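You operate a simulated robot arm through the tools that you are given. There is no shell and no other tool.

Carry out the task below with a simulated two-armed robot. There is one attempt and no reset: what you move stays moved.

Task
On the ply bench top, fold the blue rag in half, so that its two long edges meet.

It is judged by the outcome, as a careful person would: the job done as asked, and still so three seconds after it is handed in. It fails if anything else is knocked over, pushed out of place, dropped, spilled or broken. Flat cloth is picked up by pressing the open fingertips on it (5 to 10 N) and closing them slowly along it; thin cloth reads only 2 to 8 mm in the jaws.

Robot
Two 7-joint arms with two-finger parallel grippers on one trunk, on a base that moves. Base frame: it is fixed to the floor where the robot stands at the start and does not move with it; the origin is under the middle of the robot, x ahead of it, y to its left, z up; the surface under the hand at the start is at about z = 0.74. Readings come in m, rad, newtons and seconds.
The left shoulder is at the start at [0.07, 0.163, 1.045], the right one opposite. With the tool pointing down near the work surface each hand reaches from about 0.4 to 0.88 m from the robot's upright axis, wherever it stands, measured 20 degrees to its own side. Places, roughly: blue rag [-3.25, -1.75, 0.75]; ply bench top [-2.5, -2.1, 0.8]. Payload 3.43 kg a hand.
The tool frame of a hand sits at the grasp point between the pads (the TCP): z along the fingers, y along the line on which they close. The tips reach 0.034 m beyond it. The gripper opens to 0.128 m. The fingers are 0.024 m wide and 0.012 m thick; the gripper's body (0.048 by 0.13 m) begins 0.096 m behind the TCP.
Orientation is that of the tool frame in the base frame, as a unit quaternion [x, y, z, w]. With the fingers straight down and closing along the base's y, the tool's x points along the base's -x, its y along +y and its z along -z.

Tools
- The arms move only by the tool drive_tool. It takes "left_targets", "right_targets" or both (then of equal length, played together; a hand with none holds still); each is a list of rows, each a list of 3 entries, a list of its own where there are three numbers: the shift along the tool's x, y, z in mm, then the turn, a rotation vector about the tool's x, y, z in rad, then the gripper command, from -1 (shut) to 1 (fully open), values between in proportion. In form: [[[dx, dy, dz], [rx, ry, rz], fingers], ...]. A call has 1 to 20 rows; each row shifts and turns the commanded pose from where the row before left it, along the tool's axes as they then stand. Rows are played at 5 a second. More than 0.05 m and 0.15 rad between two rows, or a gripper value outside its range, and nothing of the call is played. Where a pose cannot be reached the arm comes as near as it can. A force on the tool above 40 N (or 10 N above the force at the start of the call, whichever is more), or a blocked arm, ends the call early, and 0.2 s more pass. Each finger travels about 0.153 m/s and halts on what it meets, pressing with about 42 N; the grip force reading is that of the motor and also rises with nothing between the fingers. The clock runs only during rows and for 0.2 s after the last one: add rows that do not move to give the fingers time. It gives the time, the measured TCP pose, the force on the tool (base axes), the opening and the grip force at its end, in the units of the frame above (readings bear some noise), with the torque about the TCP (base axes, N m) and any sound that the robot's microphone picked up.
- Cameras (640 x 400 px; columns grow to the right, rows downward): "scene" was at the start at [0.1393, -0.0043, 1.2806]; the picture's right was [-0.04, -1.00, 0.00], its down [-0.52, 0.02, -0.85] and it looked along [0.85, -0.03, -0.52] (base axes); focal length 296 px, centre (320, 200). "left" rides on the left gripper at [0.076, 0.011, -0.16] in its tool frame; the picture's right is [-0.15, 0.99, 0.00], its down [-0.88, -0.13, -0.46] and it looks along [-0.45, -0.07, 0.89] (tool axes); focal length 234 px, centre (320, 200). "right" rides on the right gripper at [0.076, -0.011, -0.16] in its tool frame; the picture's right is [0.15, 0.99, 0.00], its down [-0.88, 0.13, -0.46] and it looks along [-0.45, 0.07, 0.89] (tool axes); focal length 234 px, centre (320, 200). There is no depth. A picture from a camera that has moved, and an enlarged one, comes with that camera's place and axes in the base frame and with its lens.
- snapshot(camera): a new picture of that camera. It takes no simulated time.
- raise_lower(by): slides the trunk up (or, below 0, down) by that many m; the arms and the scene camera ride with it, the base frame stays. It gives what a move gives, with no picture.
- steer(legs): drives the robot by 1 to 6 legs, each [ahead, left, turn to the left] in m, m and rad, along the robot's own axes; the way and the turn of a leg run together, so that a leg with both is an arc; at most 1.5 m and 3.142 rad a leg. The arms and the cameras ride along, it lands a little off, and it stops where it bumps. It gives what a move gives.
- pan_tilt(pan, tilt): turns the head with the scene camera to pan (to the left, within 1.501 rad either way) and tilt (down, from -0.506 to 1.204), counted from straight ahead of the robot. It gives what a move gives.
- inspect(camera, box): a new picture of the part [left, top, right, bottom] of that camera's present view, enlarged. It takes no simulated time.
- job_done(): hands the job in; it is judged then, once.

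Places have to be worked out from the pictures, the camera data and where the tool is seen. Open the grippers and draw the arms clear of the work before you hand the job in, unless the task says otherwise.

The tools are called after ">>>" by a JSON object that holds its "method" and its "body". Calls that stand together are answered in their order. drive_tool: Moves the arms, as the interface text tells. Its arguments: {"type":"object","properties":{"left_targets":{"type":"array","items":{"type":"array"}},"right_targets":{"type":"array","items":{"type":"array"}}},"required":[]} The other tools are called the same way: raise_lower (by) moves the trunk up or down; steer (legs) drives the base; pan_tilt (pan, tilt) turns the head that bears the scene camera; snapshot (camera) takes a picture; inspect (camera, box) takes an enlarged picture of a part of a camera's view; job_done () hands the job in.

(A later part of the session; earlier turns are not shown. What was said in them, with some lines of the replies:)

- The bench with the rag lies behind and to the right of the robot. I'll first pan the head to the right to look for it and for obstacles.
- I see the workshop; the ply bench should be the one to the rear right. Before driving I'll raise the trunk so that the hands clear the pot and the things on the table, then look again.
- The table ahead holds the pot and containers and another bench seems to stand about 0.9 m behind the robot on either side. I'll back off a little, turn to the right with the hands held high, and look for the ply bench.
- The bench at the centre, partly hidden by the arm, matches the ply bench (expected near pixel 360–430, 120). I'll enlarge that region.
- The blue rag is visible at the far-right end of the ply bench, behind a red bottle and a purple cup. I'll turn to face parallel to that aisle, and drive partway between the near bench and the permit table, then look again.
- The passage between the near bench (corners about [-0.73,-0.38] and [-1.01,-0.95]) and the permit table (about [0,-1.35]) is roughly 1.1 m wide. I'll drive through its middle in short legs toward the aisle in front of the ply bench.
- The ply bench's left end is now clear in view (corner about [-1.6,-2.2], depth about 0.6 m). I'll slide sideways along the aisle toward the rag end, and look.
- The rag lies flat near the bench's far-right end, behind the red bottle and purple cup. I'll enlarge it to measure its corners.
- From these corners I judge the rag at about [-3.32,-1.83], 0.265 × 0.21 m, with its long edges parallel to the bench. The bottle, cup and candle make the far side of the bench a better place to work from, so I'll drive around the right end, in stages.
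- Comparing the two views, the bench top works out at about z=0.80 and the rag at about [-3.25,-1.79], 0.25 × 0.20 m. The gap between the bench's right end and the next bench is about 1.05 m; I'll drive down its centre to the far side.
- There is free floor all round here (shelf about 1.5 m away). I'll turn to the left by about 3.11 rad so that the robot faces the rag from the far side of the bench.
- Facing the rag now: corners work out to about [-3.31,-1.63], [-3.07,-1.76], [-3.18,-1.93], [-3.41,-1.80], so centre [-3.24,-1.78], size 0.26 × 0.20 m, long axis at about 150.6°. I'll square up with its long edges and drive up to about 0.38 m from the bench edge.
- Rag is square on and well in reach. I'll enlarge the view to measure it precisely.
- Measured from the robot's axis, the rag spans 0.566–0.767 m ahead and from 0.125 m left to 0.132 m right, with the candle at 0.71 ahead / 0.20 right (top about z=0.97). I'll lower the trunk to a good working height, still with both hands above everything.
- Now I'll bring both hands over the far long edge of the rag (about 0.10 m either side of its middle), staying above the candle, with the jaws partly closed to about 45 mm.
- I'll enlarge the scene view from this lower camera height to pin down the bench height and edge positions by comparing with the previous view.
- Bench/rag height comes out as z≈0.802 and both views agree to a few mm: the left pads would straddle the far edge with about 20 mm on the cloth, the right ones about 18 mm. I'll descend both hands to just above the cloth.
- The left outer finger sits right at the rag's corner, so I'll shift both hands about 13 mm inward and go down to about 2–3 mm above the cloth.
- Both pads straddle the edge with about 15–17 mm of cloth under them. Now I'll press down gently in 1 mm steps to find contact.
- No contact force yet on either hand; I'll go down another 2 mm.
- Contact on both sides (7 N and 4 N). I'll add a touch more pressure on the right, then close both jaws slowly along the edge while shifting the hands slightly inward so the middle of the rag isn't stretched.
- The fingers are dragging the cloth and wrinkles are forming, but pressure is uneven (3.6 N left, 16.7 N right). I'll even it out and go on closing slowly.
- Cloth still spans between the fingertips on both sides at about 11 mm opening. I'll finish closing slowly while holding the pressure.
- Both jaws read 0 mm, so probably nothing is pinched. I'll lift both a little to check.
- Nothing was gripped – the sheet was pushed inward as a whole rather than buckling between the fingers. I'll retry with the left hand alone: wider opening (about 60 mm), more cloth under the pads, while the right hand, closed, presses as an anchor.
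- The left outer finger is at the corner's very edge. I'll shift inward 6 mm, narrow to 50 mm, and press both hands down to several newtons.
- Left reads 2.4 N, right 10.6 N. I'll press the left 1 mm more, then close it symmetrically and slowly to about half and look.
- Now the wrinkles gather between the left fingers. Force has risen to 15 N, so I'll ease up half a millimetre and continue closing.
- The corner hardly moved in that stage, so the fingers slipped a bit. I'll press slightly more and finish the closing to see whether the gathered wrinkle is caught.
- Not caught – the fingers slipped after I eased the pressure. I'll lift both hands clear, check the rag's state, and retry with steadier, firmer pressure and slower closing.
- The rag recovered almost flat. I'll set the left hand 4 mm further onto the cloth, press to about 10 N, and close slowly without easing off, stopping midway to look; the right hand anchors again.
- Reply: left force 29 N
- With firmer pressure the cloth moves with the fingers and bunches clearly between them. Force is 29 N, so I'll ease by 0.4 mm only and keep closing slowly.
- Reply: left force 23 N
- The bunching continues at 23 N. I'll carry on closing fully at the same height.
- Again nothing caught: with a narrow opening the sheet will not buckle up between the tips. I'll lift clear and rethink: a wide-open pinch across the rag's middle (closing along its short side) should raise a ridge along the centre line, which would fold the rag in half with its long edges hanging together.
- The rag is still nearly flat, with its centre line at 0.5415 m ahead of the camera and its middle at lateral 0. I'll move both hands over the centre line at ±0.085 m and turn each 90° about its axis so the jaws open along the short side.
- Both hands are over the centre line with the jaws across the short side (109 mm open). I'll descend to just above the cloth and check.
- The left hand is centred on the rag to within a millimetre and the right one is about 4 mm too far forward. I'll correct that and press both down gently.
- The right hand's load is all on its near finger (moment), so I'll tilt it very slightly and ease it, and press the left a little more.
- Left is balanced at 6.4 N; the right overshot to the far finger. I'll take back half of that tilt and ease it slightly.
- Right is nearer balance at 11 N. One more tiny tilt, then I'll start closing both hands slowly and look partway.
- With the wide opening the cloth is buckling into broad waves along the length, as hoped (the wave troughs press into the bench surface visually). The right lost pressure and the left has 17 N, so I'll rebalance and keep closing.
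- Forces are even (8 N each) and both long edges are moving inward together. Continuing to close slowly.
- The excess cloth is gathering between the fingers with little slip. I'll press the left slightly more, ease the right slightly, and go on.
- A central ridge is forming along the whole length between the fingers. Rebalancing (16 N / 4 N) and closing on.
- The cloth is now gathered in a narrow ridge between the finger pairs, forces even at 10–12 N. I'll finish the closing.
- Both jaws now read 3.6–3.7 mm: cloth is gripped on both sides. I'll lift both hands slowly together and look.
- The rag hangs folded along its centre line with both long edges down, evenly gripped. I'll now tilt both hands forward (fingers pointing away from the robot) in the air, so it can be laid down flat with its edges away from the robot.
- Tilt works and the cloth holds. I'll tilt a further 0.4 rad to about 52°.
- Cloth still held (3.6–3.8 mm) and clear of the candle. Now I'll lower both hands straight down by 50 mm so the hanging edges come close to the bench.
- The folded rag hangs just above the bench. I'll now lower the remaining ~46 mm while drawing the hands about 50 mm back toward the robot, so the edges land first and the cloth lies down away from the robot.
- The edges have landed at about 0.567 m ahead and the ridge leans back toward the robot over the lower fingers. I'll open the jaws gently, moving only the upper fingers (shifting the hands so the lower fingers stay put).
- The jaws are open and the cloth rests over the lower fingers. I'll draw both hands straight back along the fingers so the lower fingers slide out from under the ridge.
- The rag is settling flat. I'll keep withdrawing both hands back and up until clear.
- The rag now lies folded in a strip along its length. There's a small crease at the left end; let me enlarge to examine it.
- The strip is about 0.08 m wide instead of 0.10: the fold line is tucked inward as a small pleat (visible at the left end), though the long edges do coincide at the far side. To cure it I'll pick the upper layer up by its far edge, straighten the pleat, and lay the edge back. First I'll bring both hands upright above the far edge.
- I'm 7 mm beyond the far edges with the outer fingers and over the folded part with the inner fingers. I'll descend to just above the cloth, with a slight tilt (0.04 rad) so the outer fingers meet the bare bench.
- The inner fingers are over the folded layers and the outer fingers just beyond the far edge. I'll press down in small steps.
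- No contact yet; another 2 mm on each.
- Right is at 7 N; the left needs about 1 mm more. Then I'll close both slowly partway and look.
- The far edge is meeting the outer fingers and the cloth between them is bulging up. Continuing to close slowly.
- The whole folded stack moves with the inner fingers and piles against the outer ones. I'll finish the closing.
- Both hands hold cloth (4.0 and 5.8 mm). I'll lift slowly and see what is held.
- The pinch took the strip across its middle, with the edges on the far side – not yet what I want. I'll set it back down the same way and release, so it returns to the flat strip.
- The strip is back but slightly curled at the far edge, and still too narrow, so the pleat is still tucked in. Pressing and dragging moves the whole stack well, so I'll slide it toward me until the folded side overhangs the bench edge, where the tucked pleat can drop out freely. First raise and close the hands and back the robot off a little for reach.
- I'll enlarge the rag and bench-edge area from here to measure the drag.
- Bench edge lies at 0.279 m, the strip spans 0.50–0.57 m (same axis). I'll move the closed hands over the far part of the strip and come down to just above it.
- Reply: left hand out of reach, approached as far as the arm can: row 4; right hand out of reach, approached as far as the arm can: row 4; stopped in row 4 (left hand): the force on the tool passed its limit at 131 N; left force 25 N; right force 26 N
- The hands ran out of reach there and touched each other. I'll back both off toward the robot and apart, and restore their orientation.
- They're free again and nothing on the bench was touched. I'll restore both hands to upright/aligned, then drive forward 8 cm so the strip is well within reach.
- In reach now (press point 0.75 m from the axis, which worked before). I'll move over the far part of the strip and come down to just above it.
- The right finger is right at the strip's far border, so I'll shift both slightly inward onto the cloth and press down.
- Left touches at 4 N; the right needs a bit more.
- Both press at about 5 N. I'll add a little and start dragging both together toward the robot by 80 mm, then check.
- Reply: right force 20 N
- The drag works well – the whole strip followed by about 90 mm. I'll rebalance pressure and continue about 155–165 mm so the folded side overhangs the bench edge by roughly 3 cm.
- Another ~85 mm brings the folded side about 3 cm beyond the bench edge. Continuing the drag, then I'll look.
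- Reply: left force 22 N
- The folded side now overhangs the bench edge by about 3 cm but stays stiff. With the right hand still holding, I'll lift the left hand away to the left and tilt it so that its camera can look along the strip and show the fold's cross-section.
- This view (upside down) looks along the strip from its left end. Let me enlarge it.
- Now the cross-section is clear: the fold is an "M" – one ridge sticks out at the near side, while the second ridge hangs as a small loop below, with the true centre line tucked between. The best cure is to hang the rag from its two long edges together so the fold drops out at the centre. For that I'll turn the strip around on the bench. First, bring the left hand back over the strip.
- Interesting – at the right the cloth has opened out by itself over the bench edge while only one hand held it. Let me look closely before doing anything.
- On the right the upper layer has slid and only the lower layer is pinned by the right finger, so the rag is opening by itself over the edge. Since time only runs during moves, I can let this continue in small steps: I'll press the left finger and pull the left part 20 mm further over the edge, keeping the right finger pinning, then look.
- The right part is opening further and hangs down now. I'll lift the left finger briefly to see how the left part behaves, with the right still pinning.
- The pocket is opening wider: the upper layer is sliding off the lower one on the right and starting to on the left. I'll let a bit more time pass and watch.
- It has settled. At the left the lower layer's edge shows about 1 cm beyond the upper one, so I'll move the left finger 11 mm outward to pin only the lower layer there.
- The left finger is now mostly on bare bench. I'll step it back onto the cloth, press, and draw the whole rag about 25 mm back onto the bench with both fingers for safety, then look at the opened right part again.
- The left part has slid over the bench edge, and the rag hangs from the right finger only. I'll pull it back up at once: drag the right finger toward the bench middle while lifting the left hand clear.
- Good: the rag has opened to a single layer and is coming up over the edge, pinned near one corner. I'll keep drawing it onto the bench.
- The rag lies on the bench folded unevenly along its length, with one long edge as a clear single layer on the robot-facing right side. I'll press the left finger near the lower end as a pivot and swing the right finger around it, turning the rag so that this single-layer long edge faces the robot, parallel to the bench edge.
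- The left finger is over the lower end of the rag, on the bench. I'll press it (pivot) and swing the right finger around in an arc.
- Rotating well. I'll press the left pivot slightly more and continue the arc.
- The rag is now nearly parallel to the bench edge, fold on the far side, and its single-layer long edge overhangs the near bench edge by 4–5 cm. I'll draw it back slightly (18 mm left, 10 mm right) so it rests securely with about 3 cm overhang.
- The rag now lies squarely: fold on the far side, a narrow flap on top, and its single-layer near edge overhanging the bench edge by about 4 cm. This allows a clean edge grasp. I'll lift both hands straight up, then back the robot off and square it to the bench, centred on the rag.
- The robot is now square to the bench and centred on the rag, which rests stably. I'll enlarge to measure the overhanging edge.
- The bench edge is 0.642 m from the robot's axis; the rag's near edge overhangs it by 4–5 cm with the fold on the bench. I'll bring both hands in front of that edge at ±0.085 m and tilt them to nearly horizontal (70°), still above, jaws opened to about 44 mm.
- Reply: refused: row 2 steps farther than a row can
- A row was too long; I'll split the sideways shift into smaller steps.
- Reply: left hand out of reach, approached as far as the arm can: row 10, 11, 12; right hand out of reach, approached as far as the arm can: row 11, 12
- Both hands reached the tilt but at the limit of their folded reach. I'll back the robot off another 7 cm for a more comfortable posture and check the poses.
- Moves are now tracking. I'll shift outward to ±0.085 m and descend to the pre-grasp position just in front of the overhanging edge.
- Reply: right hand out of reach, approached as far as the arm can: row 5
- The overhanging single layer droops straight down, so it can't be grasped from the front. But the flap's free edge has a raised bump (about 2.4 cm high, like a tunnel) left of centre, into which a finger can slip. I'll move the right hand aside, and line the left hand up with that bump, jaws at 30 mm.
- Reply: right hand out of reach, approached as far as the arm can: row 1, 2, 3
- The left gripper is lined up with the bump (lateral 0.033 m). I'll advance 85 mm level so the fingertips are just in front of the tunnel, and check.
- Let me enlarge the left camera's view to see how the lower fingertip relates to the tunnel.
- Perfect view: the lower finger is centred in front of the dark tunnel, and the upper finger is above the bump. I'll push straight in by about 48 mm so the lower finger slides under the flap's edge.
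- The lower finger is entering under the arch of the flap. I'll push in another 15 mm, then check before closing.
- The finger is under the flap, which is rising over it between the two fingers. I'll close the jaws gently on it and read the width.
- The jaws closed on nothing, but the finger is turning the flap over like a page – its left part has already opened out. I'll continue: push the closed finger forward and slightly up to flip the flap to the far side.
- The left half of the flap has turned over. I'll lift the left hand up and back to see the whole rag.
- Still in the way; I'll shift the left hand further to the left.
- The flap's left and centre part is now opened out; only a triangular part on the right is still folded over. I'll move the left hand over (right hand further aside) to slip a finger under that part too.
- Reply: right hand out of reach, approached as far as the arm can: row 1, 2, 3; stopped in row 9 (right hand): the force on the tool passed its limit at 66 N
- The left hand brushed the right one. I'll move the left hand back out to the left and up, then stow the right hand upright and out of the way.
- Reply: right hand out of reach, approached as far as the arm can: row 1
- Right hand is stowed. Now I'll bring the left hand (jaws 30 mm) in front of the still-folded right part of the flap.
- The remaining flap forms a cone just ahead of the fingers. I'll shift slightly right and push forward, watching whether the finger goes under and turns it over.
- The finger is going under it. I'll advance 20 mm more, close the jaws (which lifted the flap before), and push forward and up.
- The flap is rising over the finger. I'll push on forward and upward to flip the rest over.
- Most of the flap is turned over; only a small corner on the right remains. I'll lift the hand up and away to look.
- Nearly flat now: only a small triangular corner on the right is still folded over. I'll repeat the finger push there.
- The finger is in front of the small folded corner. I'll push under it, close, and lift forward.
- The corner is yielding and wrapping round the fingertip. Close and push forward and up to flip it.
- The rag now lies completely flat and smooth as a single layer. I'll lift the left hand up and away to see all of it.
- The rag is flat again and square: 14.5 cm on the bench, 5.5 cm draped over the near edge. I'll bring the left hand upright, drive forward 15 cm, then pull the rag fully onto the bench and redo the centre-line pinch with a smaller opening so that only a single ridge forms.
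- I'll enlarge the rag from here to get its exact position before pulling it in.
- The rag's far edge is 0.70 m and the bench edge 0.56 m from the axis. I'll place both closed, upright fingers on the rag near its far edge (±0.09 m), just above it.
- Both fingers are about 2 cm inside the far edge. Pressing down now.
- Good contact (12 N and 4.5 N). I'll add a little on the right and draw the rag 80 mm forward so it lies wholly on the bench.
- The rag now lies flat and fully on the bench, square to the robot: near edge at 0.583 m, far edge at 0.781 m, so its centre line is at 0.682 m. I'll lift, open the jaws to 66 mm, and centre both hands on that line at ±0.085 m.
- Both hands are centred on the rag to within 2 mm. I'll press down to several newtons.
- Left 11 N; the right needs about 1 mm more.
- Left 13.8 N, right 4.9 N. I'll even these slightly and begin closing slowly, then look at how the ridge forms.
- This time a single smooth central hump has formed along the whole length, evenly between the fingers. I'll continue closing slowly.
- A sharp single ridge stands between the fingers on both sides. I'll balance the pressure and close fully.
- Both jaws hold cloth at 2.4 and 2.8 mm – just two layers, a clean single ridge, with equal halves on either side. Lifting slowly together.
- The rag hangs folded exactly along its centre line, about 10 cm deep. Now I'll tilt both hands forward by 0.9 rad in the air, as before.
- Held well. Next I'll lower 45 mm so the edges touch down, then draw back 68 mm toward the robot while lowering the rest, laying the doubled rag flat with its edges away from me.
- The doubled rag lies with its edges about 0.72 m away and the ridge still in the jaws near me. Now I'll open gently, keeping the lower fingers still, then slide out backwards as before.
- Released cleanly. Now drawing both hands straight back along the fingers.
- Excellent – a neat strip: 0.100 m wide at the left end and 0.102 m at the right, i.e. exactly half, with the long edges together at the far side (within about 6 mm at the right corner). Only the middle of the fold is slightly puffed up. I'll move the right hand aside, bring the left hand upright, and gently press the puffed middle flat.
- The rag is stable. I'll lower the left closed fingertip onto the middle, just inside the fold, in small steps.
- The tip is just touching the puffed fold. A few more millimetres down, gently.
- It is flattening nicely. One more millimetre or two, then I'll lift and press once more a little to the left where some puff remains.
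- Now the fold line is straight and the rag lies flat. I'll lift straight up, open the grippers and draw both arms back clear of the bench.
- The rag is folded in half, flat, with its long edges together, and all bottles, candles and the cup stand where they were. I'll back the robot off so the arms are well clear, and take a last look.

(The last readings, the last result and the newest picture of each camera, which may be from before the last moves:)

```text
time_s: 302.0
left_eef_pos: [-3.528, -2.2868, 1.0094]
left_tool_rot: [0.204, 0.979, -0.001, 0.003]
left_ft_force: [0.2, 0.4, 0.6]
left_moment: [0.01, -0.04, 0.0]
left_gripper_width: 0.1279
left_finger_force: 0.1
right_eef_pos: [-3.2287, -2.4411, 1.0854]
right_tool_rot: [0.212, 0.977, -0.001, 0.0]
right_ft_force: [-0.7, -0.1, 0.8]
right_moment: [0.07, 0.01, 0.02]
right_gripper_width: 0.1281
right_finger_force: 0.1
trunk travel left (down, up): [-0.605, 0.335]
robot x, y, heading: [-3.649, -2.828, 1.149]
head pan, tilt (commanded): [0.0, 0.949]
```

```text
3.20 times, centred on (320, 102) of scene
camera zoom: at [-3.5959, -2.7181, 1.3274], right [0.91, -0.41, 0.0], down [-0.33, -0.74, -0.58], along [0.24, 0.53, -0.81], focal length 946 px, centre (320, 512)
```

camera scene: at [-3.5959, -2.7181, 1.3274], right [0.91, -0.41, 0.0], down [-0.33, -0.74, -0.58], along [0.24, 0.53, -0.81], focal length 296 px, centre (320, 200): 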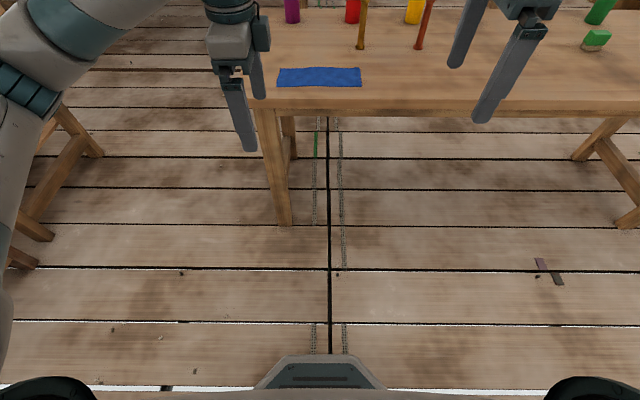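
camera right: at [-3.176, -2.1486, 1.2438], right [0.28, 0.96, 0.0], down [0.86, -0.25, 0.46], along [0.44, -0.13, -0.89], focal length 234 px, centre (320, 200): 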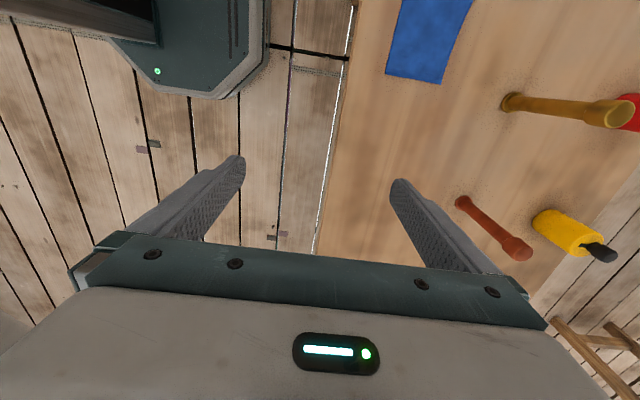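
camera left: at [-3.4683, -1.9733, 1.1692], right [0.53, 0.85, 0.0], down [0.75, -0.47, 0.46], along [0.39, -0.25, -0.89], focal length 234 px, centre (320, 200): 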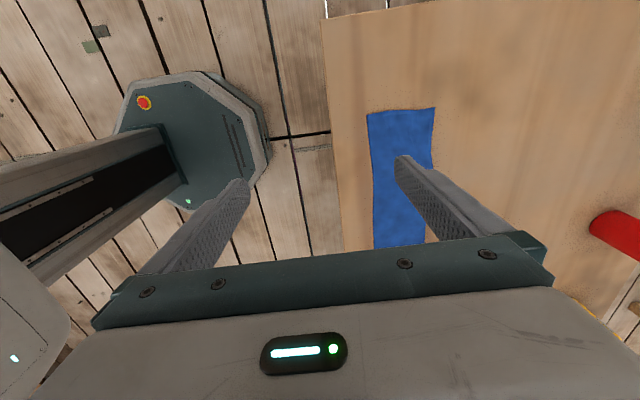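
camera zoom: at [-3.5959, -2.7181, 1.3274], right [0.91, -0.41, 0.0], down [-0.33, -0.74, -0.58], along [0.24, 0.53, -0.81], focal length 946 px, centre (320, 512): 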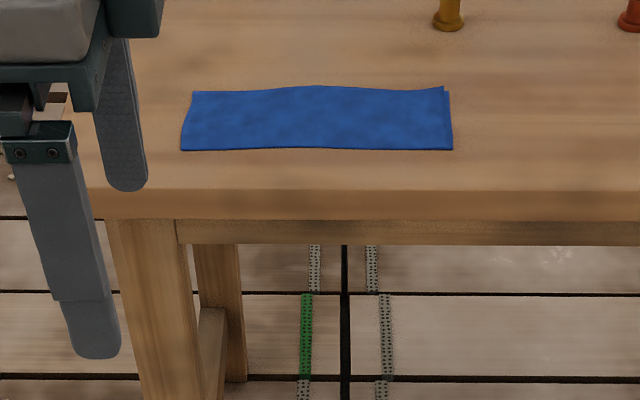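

Arms are clear with grippers open. A last wider look to confirm that everything else on the bench is standing in place.

>>> {"method": "pan_tilt", "body": {"pan": 0.0, "tilt": 0.6}}

>>> {"method": "snapshot", "body": {"camera": "scene"}}

```text
time_s: 302.8
left_eef_pos: [-3.5276, -2.2867, 1.0107]
left_tool_rot: [0.205, 0.979, -0.001, 0.002]
left_ft_force: [-0.2, 0.3, -0.6]
left_moment: [-0.01, 0.01, -0.01]
left_gripper_width: 0.1278
left_finger_force: 0.0
right_eef_pos: [-3.2291, -2.4408, 1.0848]
right_tool_rot: [0.212, 0.977, 0.0, -0.001]
right_ft_force: [-0.5, 0.0, 0.1]
right_moment: [0.0, -0.01, -0.01]
right_gripper_width: 0.1279
right_finger_force: 0.1
trunk travel left (down, up): [-0.605, 0.335]
robot x, y, heading: [-3.6413, -2.8272, 1.149]
head pan, tilt (commanded): [0.0, 0.6]
```

```text
taken
camera scene: at [-3.5892, -2.7032, 1.3557], right [0.91, -0.41, 0.0], down [-0.23, -0.52, -0.82], along [0.34, 0.75, -0.57], focal length 296 px, centre (320, 200)
```

scene: 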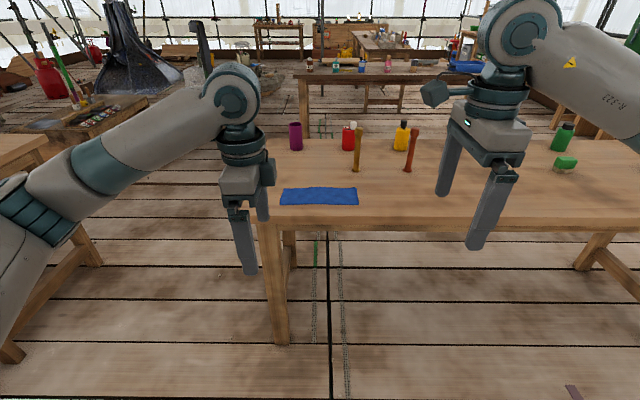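

The cup, bottles and candles all stand upright in their places, and the rag is neatly folded in half with its long edges together. Handing in the job.

>>> {"method": "job_done", "body": {}}

```text
The job is handed in.
```

The blue rag is folded in half on the ply bench, with its two long edges together on the far side of the fold. It measures about 10 cm across, against about 20 cm unfolded. The edges line up to within about 6 mm at the right-hand corner, the worst spot I saw.

- **How it went:** It took several attempts. My first fold tucked the centre line inward as a pleat. While I was correcting that, the rag slid partly over the bench edge, so I drew it back, flattened it and refolded it cleanly.
- **Position:** The rag ended up somewhat nearer the bench's back edge than where it started, still at the same end.
- **Other items:** In the last wide view, the cup, bottles and candles I could see stood upright where they had been. During the repositioning the robot's two hands touched each other twice, and nothing on the bench was disturbed.
- **Arms:** Both grippers are open and the arms are drawn clear of the bench.
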